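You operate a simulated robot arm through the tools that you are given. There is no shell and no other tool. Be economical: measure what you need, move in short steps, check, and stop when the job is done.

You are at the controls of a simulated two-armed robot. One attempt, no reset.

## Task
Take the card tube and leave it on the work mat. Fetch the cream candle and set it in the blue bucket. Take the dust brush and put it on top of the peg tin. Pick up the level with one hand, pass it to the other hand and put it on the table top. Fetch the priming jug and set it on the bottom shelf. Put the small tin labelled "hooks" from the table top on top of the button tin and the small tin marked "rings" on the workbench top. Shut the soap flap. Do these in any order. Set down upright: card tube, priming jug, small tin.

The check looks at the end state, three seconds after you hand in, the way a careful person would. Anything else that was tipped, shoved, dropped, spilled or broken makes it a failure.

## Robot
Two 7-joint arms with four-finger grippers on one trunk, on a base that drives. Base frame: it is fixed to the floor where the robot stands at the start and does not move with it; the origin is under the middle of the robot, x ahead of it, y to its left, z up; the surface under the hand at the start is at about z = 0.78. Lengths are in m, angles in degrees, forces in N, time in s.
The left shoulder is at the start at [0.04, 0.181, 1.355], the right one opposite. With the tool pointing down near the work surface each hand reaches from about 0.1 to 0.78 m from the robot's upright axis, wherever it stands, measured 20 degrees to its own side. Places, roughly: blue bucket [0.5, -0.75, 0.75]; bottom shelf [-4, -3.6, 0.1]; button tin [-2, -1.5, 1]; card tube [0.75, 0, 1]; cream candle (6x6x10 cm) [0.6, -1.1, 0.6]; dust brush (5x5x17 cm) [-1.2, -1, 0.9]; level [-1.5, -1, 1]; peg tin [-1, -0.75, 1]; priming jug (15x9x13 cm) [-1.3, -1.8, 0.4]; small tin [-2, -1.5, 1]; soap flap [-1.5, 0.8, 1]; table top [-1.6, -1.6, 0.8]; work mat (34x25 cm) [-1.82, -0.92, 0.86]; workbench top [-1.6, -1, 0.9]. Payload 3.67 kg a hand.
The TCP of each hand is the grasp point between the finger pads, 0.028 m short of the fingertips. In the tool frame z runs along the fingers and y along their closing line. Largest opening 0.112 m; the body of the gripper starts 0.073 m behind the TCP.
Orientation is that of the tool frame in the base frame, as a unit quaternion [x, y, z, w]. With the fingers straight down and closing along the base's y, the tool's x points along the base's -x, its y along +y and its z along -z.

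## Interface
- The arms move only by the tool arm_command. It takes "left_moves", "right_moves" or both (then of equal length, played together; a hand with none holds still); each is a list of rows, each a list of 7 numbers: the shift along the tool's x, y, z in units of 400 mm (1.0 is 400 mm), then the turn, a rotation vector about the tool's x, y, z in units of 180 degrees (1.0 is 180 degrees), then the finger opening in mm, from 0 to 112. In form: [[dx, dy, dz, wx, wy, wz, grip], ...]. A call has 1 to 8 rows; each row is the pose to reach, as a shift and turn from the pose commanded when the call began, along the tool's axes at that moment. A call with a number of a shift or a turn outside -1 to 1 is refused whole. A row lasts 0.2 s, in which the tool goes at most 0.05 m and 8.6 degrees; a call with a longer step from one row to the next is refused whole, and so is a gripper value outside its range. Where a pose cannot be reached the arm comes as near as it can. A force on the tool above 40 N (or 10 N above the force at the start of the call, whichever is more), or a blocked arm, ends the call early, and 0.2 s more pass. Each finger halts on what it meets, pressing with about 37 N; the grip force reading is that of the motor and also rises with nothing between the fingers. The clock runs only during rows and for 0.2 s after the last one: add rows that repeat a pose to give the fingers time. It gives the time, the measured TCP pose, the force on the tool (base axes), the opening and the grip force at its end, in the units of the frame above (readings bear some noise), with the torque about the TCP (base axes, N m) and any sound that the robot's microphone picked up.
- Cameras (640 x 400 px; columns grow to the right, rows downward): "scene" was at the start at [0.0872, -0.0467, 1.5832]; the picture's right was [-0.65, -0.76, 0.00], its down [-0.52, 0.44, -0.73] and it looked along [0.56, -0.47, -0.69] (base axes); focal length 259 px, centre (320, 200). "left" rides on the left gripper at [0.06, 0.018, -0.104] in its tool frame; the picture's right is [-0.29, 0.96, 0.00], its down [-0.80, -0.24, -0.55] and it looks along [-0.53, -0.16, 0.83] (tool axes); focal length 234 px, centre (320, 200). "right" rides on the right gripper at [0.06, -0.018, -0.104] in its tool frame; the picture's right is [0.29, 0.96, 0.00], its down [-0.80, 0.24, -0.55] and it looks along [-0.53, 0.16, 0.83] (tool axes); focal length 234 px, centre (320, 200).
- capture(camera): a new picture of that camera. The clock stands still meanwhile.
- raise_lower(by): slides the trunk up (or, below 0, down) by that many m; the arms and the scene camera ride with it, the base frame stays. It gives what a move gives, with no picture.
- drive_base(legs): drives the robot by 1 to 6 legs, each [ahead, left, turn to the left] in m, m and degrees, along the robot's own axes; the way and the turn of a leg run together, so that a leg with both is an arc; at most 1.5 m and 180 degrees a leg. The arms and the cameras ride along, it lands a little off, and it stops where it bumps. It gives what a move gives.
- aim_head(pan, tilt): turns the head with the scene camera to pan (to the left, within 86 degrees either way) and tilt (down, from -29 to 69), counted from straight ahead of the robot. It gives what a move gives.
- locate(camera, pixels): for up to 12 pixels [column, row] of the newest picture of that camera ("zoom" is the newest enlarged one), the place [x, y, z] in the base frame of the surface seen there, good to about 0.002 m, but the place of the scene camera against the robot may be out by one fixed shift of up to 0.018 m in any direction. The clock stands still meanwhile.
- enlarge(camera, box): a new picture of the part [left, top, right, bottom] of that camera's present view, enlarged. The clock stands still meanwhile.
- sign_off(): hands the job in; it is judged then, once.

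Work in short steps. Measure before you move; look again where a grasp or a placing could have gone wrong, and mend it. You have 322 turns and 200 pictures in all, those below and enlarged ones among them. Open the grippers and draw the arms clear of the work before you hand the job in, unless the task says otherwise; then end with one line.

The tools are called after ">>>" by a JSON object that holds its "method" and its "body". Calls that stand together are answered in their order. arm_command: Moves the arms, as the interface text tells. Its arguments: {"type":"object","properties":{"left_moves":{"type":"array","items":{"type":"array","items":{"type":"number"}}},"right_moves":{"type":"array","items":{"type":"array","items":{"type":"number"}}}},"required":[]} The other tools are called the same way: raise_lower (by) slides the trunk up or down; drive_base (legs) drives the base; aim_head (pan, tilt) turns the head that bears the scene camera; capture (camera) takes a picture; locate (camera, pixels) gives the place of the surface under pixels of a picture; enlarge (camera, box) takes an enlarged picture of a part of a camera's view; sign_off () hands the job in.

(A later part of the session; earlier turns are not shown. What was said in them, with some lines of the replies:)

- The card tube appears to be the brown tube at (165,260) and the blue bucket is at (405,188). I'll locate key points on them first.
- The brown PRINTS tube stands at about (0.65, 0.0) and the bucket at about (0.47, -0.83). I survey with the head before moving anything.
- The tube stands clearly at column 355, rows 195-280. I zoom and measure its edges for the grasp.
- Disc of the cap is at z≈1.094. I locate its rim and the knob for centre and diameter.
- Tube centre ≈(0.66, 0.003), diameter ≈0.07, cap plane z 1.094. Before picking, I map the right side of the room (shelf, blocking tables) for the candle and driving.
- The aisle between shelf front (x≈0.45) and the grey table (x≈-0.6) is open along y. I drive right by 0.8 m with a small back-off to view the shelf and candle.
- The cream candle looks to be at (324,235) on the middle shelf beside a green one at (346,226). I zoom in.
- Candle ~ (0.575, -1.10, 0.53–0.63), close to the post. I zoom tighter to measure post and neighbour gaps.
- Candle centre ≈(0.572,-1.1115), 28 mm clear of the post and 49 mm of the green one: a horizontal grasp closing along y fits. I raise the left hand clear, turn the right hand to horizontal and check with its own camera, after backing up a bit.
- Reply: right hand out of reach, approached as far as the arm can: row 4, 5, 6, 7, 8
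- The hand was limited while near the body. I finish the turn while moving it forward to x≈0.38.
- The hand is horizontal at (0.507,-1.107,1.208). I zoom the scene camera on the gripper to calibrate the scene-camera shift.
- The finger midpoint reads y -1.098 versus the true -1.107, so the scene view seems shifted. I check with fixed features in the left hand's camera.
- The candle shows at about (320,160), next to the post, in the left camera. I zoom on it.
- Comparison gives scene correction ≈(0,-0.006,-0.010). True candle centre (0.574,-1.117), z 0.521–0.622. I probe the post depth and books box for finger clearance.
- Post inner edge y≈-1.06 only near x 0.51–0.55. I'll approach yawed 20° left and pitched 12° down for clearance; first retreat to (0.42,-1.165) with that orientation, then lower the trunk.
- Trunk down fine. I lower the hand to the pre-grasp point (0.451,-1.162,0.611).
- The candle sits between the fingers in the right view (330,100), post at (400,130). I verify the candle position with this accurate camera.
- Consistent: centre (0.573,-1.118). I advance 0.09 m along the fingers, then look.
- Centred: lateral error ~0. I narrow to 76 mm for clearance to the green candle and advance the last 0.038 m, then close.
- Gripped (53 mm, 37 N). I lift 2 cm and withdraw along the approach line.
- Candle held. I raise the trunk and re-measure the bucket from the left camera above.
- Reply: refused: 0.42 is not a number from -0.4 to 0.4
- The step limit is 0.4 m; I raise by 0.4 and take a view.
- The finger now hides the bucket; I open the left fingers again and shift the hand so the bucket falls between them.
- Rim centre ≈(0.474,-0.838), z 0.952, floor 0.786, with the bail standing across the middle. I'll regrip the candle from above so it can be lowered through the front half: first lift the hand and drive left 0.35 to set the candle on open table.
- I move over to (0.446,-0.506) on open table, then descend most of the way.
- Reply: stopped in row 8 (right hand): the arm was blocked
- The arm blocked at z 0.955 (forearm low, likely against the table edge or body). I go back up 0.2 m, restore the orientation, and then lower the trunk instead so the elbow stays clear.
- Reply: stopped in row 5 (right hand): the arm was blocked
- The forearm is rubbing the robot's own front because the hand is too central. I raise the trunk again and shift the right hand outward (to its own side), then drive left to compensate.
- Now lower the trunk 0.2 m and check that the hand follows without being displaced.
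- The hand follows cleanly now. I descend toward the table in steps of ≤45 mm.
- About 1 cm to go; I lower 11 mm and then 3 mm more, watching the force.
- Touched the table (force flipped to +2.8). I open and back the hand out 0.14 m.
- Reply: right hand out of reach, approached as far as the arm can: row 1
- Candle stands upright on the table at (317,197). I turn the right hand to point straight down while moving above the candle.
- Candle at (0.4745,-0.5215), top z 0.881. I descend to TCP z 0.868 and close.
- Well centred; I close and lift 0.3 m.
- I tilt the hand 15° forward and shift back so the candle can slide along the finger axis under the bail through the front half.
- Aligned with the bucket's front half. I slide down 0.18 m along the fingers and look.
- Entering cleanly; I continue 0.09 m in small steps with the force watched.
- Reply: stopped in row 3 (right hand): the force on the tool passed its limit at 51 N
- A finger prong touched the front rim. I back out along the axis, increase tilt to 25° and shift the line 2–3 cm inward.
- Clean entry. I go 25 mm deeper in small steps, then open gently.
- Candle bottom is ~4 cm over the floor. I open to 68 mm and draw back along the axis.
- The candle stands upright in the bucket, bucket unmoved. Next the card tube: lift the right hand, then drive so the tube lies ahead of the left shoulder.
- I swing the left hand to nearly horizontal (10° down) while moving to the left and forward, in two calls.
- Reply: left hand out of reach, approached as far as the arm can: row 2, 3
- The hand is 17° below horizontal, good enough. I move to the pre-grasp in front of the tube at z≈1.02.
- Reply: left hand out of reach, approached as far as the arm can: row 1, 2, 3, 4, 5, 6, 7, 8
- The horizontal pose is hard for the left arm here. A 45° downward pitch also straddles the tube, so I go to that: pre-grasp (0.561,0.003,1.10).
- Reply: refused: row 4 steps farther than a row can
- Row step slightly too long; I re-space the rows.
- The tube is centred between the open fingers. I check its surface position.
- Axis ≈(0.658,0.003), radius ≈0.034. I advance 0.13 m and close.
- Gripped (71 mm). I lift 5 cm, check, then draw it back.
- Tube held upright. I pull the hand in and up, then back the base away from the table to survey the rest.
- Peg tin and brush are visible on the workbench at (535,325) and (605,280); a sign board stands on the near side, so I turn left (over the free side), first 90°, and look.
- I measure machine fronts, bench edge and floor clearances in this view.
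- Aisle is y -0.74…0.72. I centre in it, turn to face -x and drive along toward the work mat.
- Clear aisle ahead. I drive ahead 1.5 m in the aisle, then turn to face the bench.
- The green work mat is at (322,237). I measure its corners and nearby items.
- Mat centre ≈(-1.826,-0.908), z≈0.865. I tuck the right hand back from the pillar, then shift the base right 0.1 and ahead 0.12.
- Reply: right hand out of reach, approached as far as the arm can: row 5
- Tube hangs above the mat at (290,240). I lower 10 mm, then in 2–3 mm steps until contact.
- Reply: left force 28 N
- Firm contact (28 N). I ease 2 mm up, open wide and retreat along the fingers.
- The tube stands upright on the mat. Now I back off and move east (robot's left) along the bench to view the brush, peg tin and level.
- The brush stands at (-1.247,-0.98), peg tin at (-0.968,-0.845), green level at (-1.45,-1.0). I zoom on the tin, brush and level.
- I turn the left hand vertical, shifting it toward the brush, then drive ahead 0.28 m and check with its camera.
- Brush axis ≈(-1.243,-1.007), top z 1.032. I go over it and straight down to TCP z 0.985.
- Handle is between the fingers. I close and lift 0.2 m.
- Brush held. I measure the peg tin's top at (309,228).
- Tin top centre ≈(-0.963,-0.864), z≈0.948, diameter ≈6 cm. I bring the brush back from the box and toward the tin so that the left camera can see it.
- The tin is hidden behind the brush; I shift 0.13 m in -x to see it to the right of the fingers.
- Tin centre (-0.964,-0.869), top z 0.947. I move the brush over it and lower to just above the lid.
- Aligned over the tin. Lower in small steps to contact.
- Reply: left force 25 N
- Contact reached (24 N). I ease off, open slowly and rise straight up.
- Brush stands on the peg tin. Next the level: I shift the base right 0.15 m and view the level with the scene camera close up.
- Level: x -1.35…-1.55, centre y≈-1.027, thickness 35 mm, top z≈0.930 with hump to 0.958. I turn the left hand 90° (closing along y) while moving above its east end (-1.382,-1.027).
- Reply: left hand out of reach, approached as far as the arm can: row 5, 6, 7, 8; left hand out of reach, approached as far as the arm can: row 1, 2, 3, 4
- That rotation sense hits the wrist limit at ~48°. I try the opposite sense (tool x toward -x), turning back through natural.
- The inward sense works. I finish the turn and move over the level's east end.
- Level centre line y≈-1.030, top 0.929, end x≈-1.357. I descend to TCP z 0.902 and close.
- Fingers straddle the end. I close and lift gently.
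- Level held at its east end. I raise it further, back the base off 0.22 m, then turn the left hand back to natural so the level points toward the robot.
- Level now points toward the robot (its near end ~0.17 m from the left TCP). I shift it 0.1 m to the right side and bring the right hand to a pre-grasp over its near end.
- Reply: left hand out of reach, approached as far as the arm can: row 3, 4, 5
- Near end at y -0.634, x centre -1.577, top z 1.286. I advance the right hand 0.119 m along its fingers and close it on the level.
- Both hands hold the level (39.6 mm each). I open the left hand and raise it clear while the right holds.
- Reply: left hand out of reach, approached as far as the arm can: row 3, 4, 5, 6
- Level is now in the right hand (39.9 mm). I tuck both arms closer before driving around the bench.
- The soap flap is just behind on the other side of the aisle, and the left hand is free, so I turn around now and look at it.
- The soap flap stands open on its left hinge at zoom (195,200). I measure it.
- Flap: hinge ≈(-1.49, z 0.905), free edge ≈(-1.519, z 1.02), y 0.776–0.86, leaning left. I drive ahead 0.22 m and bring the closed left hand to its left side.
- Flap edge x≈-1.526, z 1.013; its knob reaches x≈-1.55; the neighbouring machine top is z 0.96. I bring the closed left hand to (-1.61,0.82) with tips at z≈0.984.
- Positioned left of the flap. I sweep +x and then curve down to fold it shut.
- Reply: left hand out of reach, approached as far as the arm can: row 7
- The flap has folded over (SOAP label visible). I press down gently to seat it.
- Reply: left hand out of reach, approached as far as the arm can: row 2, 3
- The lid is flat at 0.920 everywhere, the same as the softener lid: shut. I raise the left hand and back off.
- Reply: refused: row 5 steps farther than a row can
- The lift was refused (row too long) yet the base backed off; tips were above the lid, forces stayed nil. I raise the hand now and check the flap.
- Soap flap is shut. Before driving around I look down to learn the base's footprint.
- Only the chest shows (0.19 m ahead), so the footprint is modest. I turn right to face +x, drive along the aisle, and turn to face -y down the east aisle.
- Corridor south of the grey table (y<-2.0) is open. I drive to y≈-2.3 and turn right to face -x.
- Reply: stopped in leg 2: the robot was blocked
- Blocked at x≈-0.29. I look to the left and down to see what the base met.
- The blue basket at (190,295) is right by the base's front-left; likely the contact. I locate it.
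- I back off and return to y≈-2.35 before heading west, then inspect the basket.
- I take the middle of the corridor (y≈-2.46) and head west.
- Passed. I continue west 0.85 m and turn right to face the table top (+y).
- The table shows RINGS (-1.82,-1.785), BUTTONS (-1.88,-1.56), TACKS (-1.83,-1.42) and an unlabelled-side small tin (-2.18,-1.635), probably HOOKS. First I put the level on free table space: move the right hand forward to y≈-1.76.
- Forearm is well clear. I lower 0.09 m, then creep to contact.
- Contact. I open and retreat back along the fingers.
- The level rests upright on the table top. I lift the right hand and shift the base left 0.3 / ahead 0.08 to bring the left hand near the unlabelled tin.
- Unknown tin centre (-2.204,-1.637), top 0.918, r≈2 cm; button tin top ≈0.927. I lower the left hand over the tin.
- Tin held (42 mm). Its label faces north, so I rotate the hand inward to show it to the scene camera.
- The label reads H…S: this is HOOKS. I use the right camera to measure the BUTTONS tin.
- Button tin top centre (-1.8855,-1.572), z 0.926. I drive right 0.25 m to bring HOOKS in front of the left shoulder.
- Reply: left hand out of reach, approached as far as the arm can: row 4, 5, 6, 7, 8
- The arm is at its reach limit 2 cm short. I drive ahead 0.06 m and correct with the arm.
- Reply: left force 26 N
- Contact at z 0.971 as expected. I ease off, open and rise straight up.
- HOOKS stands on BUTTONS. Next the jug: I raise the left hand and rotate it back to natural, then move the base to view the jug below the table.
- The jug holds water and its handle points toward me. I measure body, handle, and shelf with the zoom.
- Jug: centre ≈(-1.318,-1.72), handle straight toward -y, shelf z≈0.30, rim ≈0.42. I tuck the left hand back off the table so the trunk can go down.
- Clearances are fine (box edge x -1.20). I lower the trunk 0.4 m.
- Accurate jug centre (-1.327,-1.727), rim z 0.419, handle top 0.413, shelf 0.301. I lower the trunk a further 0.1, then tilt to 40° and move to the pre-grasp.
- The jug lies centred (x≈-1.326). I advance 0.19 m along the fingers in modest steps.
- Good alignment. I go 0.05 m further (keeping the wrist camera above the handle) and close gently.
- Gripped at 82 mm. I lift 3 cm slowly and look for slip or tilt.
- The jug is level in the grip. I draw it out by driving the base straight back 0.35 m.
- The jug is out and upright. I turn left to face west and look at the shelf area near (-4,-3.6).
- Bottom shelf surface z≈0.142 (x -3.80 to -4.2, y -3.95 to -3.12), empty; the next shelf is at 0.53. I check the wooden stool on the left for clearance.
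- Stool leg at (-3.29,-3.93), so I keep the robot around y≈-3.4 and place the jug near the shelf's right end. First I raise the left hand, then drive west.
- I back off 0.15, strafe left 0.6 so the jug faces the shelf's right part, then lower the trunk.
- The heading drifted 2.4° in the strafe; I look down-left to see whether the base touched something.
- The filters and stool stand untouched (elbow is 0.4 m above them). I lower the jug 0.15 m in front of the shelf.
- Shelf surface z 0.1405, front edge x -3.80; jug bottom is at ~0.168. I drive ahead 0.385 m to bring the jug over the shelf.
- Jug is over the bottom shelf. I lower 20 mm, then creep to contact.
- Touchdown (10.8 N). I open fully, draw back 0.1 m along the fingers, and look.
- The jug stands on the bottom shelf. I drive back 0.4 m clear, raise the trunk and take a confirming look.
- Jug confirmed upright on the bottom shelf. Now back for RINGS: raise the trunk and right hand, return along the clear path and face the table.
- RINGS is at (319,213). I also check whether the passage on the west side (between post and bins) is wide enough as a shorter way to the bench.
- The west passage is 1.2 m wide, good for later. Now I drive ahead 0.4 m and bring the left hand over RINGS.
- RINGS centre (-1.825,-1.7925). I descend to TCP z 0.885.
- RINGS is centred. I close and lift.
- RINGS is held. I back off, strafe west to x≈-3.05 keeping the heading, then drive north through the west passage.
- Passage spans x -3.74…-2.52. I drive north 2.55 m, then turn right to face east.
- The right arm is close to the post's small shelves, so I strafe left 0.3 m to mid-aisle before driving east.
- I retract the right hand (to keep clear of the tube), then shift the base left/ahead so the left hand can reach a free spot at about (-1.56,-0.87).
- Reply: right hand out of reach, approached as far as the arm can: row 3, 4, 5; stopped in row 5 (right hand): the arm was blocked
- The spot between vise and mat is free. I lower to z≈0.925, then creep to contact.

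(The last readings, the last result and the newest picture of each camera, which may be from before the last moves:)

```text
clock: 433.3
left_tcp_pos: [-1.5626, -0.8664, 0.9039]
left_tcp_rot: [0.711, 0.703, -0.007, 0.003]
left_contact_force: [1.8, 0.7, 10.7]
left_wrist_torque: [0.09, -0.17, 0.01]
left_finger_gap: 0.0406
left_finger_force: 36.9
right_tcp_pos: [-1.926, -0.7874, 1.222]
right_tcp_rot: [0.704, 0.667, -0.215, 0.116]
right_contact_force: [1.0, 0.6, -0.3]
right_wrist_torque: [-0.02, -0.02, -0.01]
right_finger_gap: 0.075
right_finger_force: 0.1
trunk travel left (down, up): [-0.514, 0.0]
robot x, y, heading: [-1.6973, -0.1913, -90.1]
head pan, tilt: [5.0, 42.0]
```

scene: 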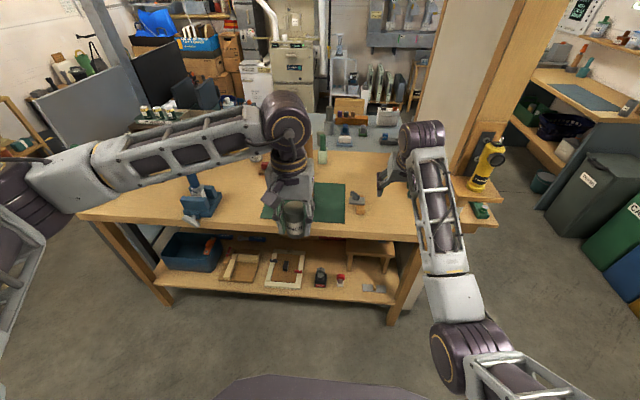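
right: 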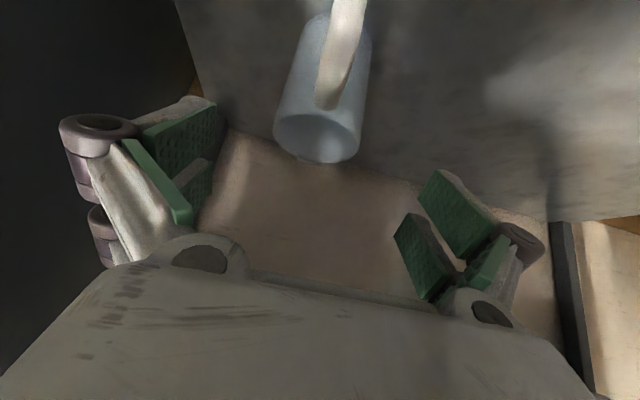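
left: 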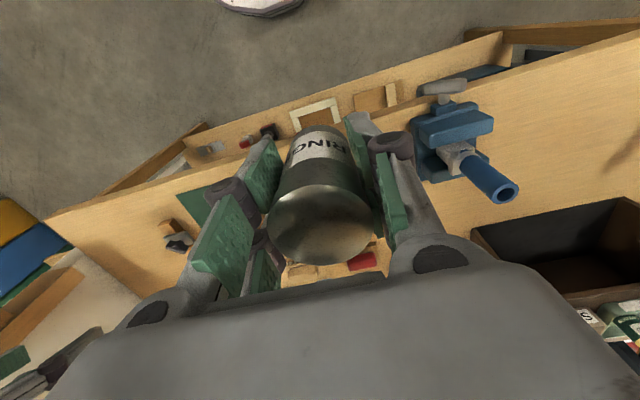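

Contact. I open and rise, then look at the whole bench.

>>> {"method": "arm_command", "body": {"left_moves": [[0, 0, 0, 0, 0, 0, 50], [0, 0, 0, 0, 0, 0, 75], [0, 0, 0, 0, 0, 0, 75], [0, 0, -0.1, 0, 0, 0, 75], [0, 0, -0.22, 0, 0, 0, 75], [0, 0, -0.34, 0, 0, 0, 75], [0, 0, -0.46, 0, 0, 0, 75], [0, 0, -0.58, 0, 0, 0, 75]]}}

>>> {"method": "arm_command", "body": {"left_moves": [[0.1, 0, -0.05, 0, 0, 0, 75], [0.2, 0, -0.1, 0, 0, 0, 75], [0.3, 0, -0.15, 0, 0, 0, 75], [0.4, 0, -0.2, 0, 0, 0, 75], [0.5, 0, -0.2, 0, 0, 0, 75]]}}

>>> {"method": "drive_base", "body": {"legs": [[-0.15, 0, 0]]}}

>>> {"method": "capture", "body": {"camera": "scene"}}

```text
clock: 435.1
left_tcp_pos: [-1.561, -0.8614, 1.1353]
left_tcp_rot: [0.711, 0.704, -0.006, 0.004]
left_contact_force: [-0.6, -0.5, -0.8]
left_wrist_torque: [0.0, -0.03, -0.03]
left_finger_gap: 0.0751
left_finger_force: 0.1
right_tcp_pos: [-1.927, -0.7876, 1.2224]
right_tcp_rot: [0.705, 0.666, -0.216, 0.115]
right_contact_force: [0.0, -0.1, 0.7]
right_wrist_torque: [0.02, 0.01, -0.01]
right_finger_gap: 0.0749
right_finger_force: 0.1
trunk travel left (down, up): [-0.514, 0.0]
robot x, y, heading: [-1.7, -0.1909, -90.4]
head pan, tilt: [5.0, 42.0]
```

```text
clock: 436.3
left_tcp_pos: [-1.5589, -0.662, 1.2119]
left_tcp_rot: [0.71, 0.704, -0.006, 0.005]
left_contact_force: [0.4, 1.8, 0.7]
left_wrist_torque: [0.01, 0.02, -0.01]
left_finger_gap: 0.0754
left_finger_force: 0.0
right_tcp_pos: [-1.9263, -0.7878, 1.2223]
right_tcp_rot: [0.704, 0.667, -0.216, 0.115]
right_contact_force: [0.3, -0.3, 1.0]
right_wrist_torque: [-0.02, 0.02, 0.02]
right_finger_gap: 0.0749
right_finger_force: 0.1
trunk travel left (down, up): [-0.514, 0.0]
robot x, y, heading: [-1.6996, -0.1884, -90.1]
head pan, tilt: [5.0, 42.0]
```

```text
clock: 437.7
left_tcp_pos: [-1.561, -0.5183, 1.2098]
left_tcp_rot: [0.711, 0.703, -0.005, 0.002]
left_contact_force: [-0.4, -0.9, -0.9]
left_wrist_torque: [0.03, 0.0, 0.01]
left_finger_gap: 0.0748
left_finger_force: 0.0
right_tcp_pos: [-1.9276, -0.6434, 1.2199]
right_tcp_rot: [0.705, 0.666, -0.215, 0.114]
right_contact_force: [0.5, -1.0, 0.9]
right_wrist_torque: [0.0, 0.01, 0.04]
right_finger_gap: 0.075
right_finger_force: 0.1
trunk travel left (down, up): [-0.514, 0.0]
robot x, y, heading: [-1.698, -0.0386, -89.8]
head pan, tilt: [5.0, 42.0]
```

```text
41 pictures are left
```

scene: 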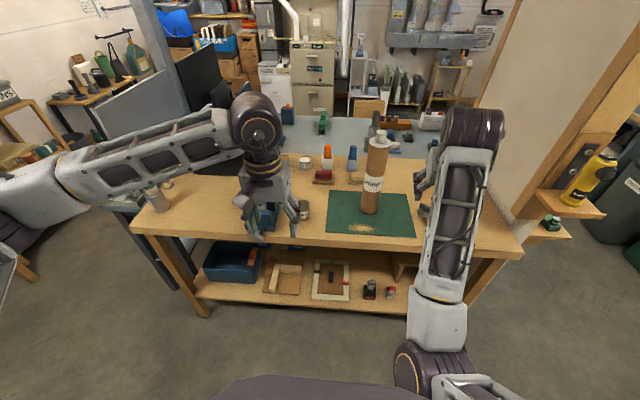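

RINGS stands at (304,210). I check the hooks/buttons stack, brush and level, with zooms.

>>> {"method": "enlarge", "body": {"camera": "scene", "box": [280, 100, 440, 250]}}

>>> {"method": "aim_head", "body": {"pan": 30, "tilt": 35}}

>>> {"method": "capture", "body": {"camera": "scene"}}

```text
2.67 times, centred on (360, 175) of scene
```

zoom: 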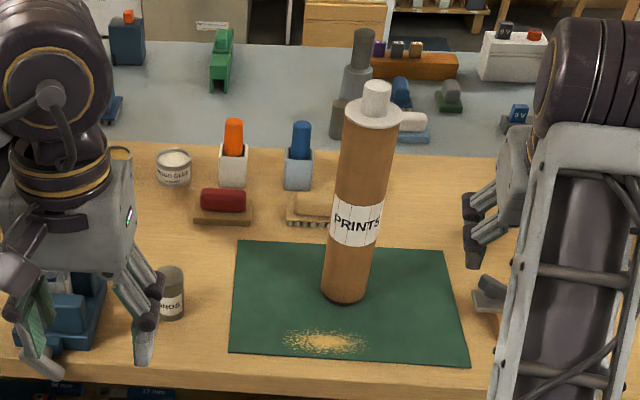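

```text
clock: 438.6
left_tcp_pos: [-1.5599, -0.5142, 1.211]
left_tcp_rot: [0.712, 0.703, -0.007, 0.004]
left_contact_force: [-0.1, -0.2, 0.1]
left_wrist_torque: [-0.02, 0.0, 0.0]
left_finger_gap: 0.0751
left_finger_force: 0.2
right_tcp_pos: [-1.9276, -0.6387, 1.2218]
right_tcp_rot: [0.704, 0.666, -0.216, 0.115]
right_contact_force: [0.1, -0.4, -0.4]
right_wrist_torque: [0.0, 0.01, -0.03]
right_finger_gap: 0.0751
right_finger_force: 0.0
trunk travel left (down, up): [-0.514, 0.0]
robot x, y, heading: [-1.6952, -0.0385, -90.0]
head pan, tilt: [30.0, 35.0]
```

```text
39 pictures are left
```

scene: 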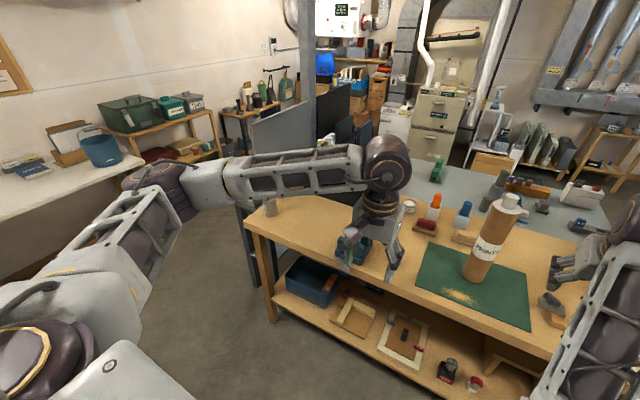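

>>> {"method": "enlarge", "body": {"camera": "scene", "box": [240, 150, 340, 230]}}

>>> {"method": "drive_base", "body": {"legs": [[0, 0, 90]]}}

```text
5.00 times, centred on (290, 190) of scene
```

zoom: 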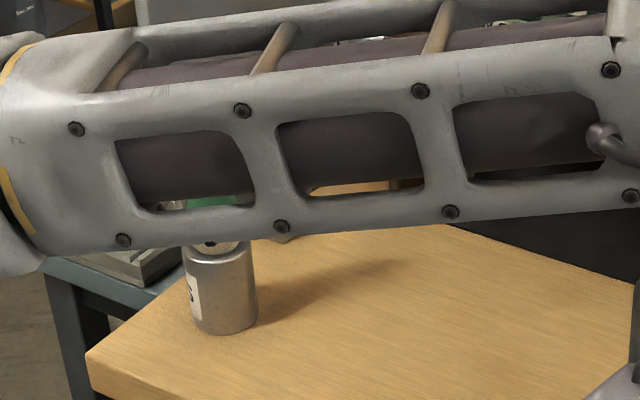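

```text
clock: 443.2
left_tcp_pos: [-1.2226, 0.0975, 1.2124]
left_tcp_rot: [0.004, 1.0, -0.001, 0.007]
left_contact_force: [0.4, -0.7, 0.2]
left_wrist_torque: [-0.02, 0.01, 0.02]
left_finger_gap: 0.0751
left_finger_force: 0.1
right_tcp_pos: [-1.0956, -0.2674, 1.2221]
right_tcp_rot: [0.026, 0.969, -0.071, 0.233]
right_contact_force: [-0.3, 0.4, 0.7]
right_wrist_torque: [-0.01, 0.0, -0.01]
right_finger_gap: 0.0749
right_finger_force: 0.1
trunk travel left (down, up): [-0.514, 0.0]
robot x, y, heading: [-1.6966, -0.0413, 0.2]
head pan, tilt: [30.0, 35.0]
```

The brush shows through the arm frame above the tin. I drive east to the earlier viewpoint to verify the brush and the blue basket I may have touched.

>>> {"method": "drive_base", "body": {"legs": [[1.5, 0, 0], [0.03, 0, 0], [0, 0, -90]]}}

>>> {"method": "aim_head", "body": {"pan": -15, "tilt": 30}}

>>> {"method": "capture", "body": {"camera": "scene"}}

```text
clock: 455.5
left_tcp_pos: [-0.0098, -0.5061, 1.2115]
left_tcp_rot: [0.702, 0.712, -0.007, 0.004]
left_contact_force: [-0.3, -0.2, -0.1]
left_wrist_torque: [-0.01, -0.04, 0.0]
left_finger_gap: 0.0751
left_finger_force: 0.1
right_tcp_pos: [-0.3745, -0.641, 1.221]
right_tcp_rot: [0.697, 0.675, -0.214, 0.117]
right_contact_force: [-0.4, 0.1, 0.0]
right_wrist_torque: [0.0, -0.01, -0.02]
right_finger_gap: 0.0751
right_finger_force: 0.0
trunk travel left (down, up): [-0.514, 0.0]
robot x, y, heading: [-0.1616, -0.0336, -88.8]
head pan, tilt: [30.0, 35.0]
```

```text
clock: 456.6
left_tcp_pos: [-0.0106, -0.5059, 1.211]
left_tcp_rot: [0.703, 0.711, -0.007, 0.004]
left_contact_force: [-0.1, 0.4, 0.6]
left_wrist_torque: [0.01, 0.0, -0.02]
left_finger_gap: 0.0751
left_finger_force: 0.1
right_tcp_pos: [-0.3743, -0.6421, 1.2208]
right_tcp_rot: [0.697, 0.674, -0.214, 0.117]
right_contact_force: [0.1, -0.2, 0.7]
right_wrist_torque: [0.0, -0.02, 0.02]
right_finger_gap: 0.0747
right_finger_force: 0.0
trunk travel left (down, up): [-0.514, 0.0]
robot x, y, heading: [-0.1601, -0.034, -88.8]
head pan, tilt: [-15.0, 30.0]
```

```text
37 pictures are left
```

scene: 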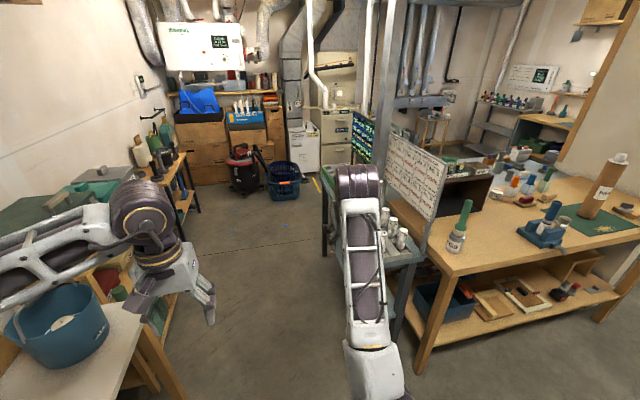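

Brush stands on the tin; the basket at (283,182) looks unchanged relative to the vacuum. I confirm with a zoom and location.

>>> {"method": "enlarge", "body": {"camera": "scene", "box": [215, 130, 345, 220]}}

>>> {"method": "locate", "body": {"camera": "scene", "pixels": [[283, 188], [270, 180], [297, 180], [283, 168], [455, 240], [463, 215], [283, 195], [245, 180]]}}

```text
4.44 times, centred on (280, 175) of scene
```

zoom: 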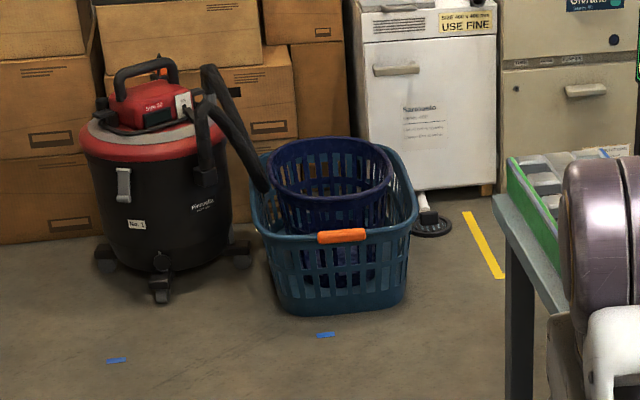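

```text
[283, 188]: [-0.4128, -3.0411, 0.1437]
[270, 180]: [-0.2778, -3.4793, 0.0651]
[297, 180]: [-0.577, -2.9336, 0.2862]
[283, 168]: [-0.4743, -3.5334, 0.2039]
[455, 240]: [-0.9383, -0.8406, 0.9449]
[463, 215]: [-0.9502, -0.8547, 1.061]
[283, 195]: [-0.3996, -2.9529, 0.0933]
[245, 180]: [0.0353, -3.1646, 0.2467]
```

The basket's extents (x -0.27…-0.62, front y≈-2.95) match the earlier reading, so it has not moved. Every item is in place, both grippers are open and the arms are clear, so I hand in.

>>> {"method": "sign_off", "body": {}}

```text
The job is handed in.
```

I finished all seven jobs and handed in. The card tube, priming jug and both small tins stand upright, and the candle is in the blue bucket. The dust brush is on the peg tin, the level is on the table top, and the soap flap is shut. The base bumped near the laundry basket once, but afterwards the basket measured where it was before.
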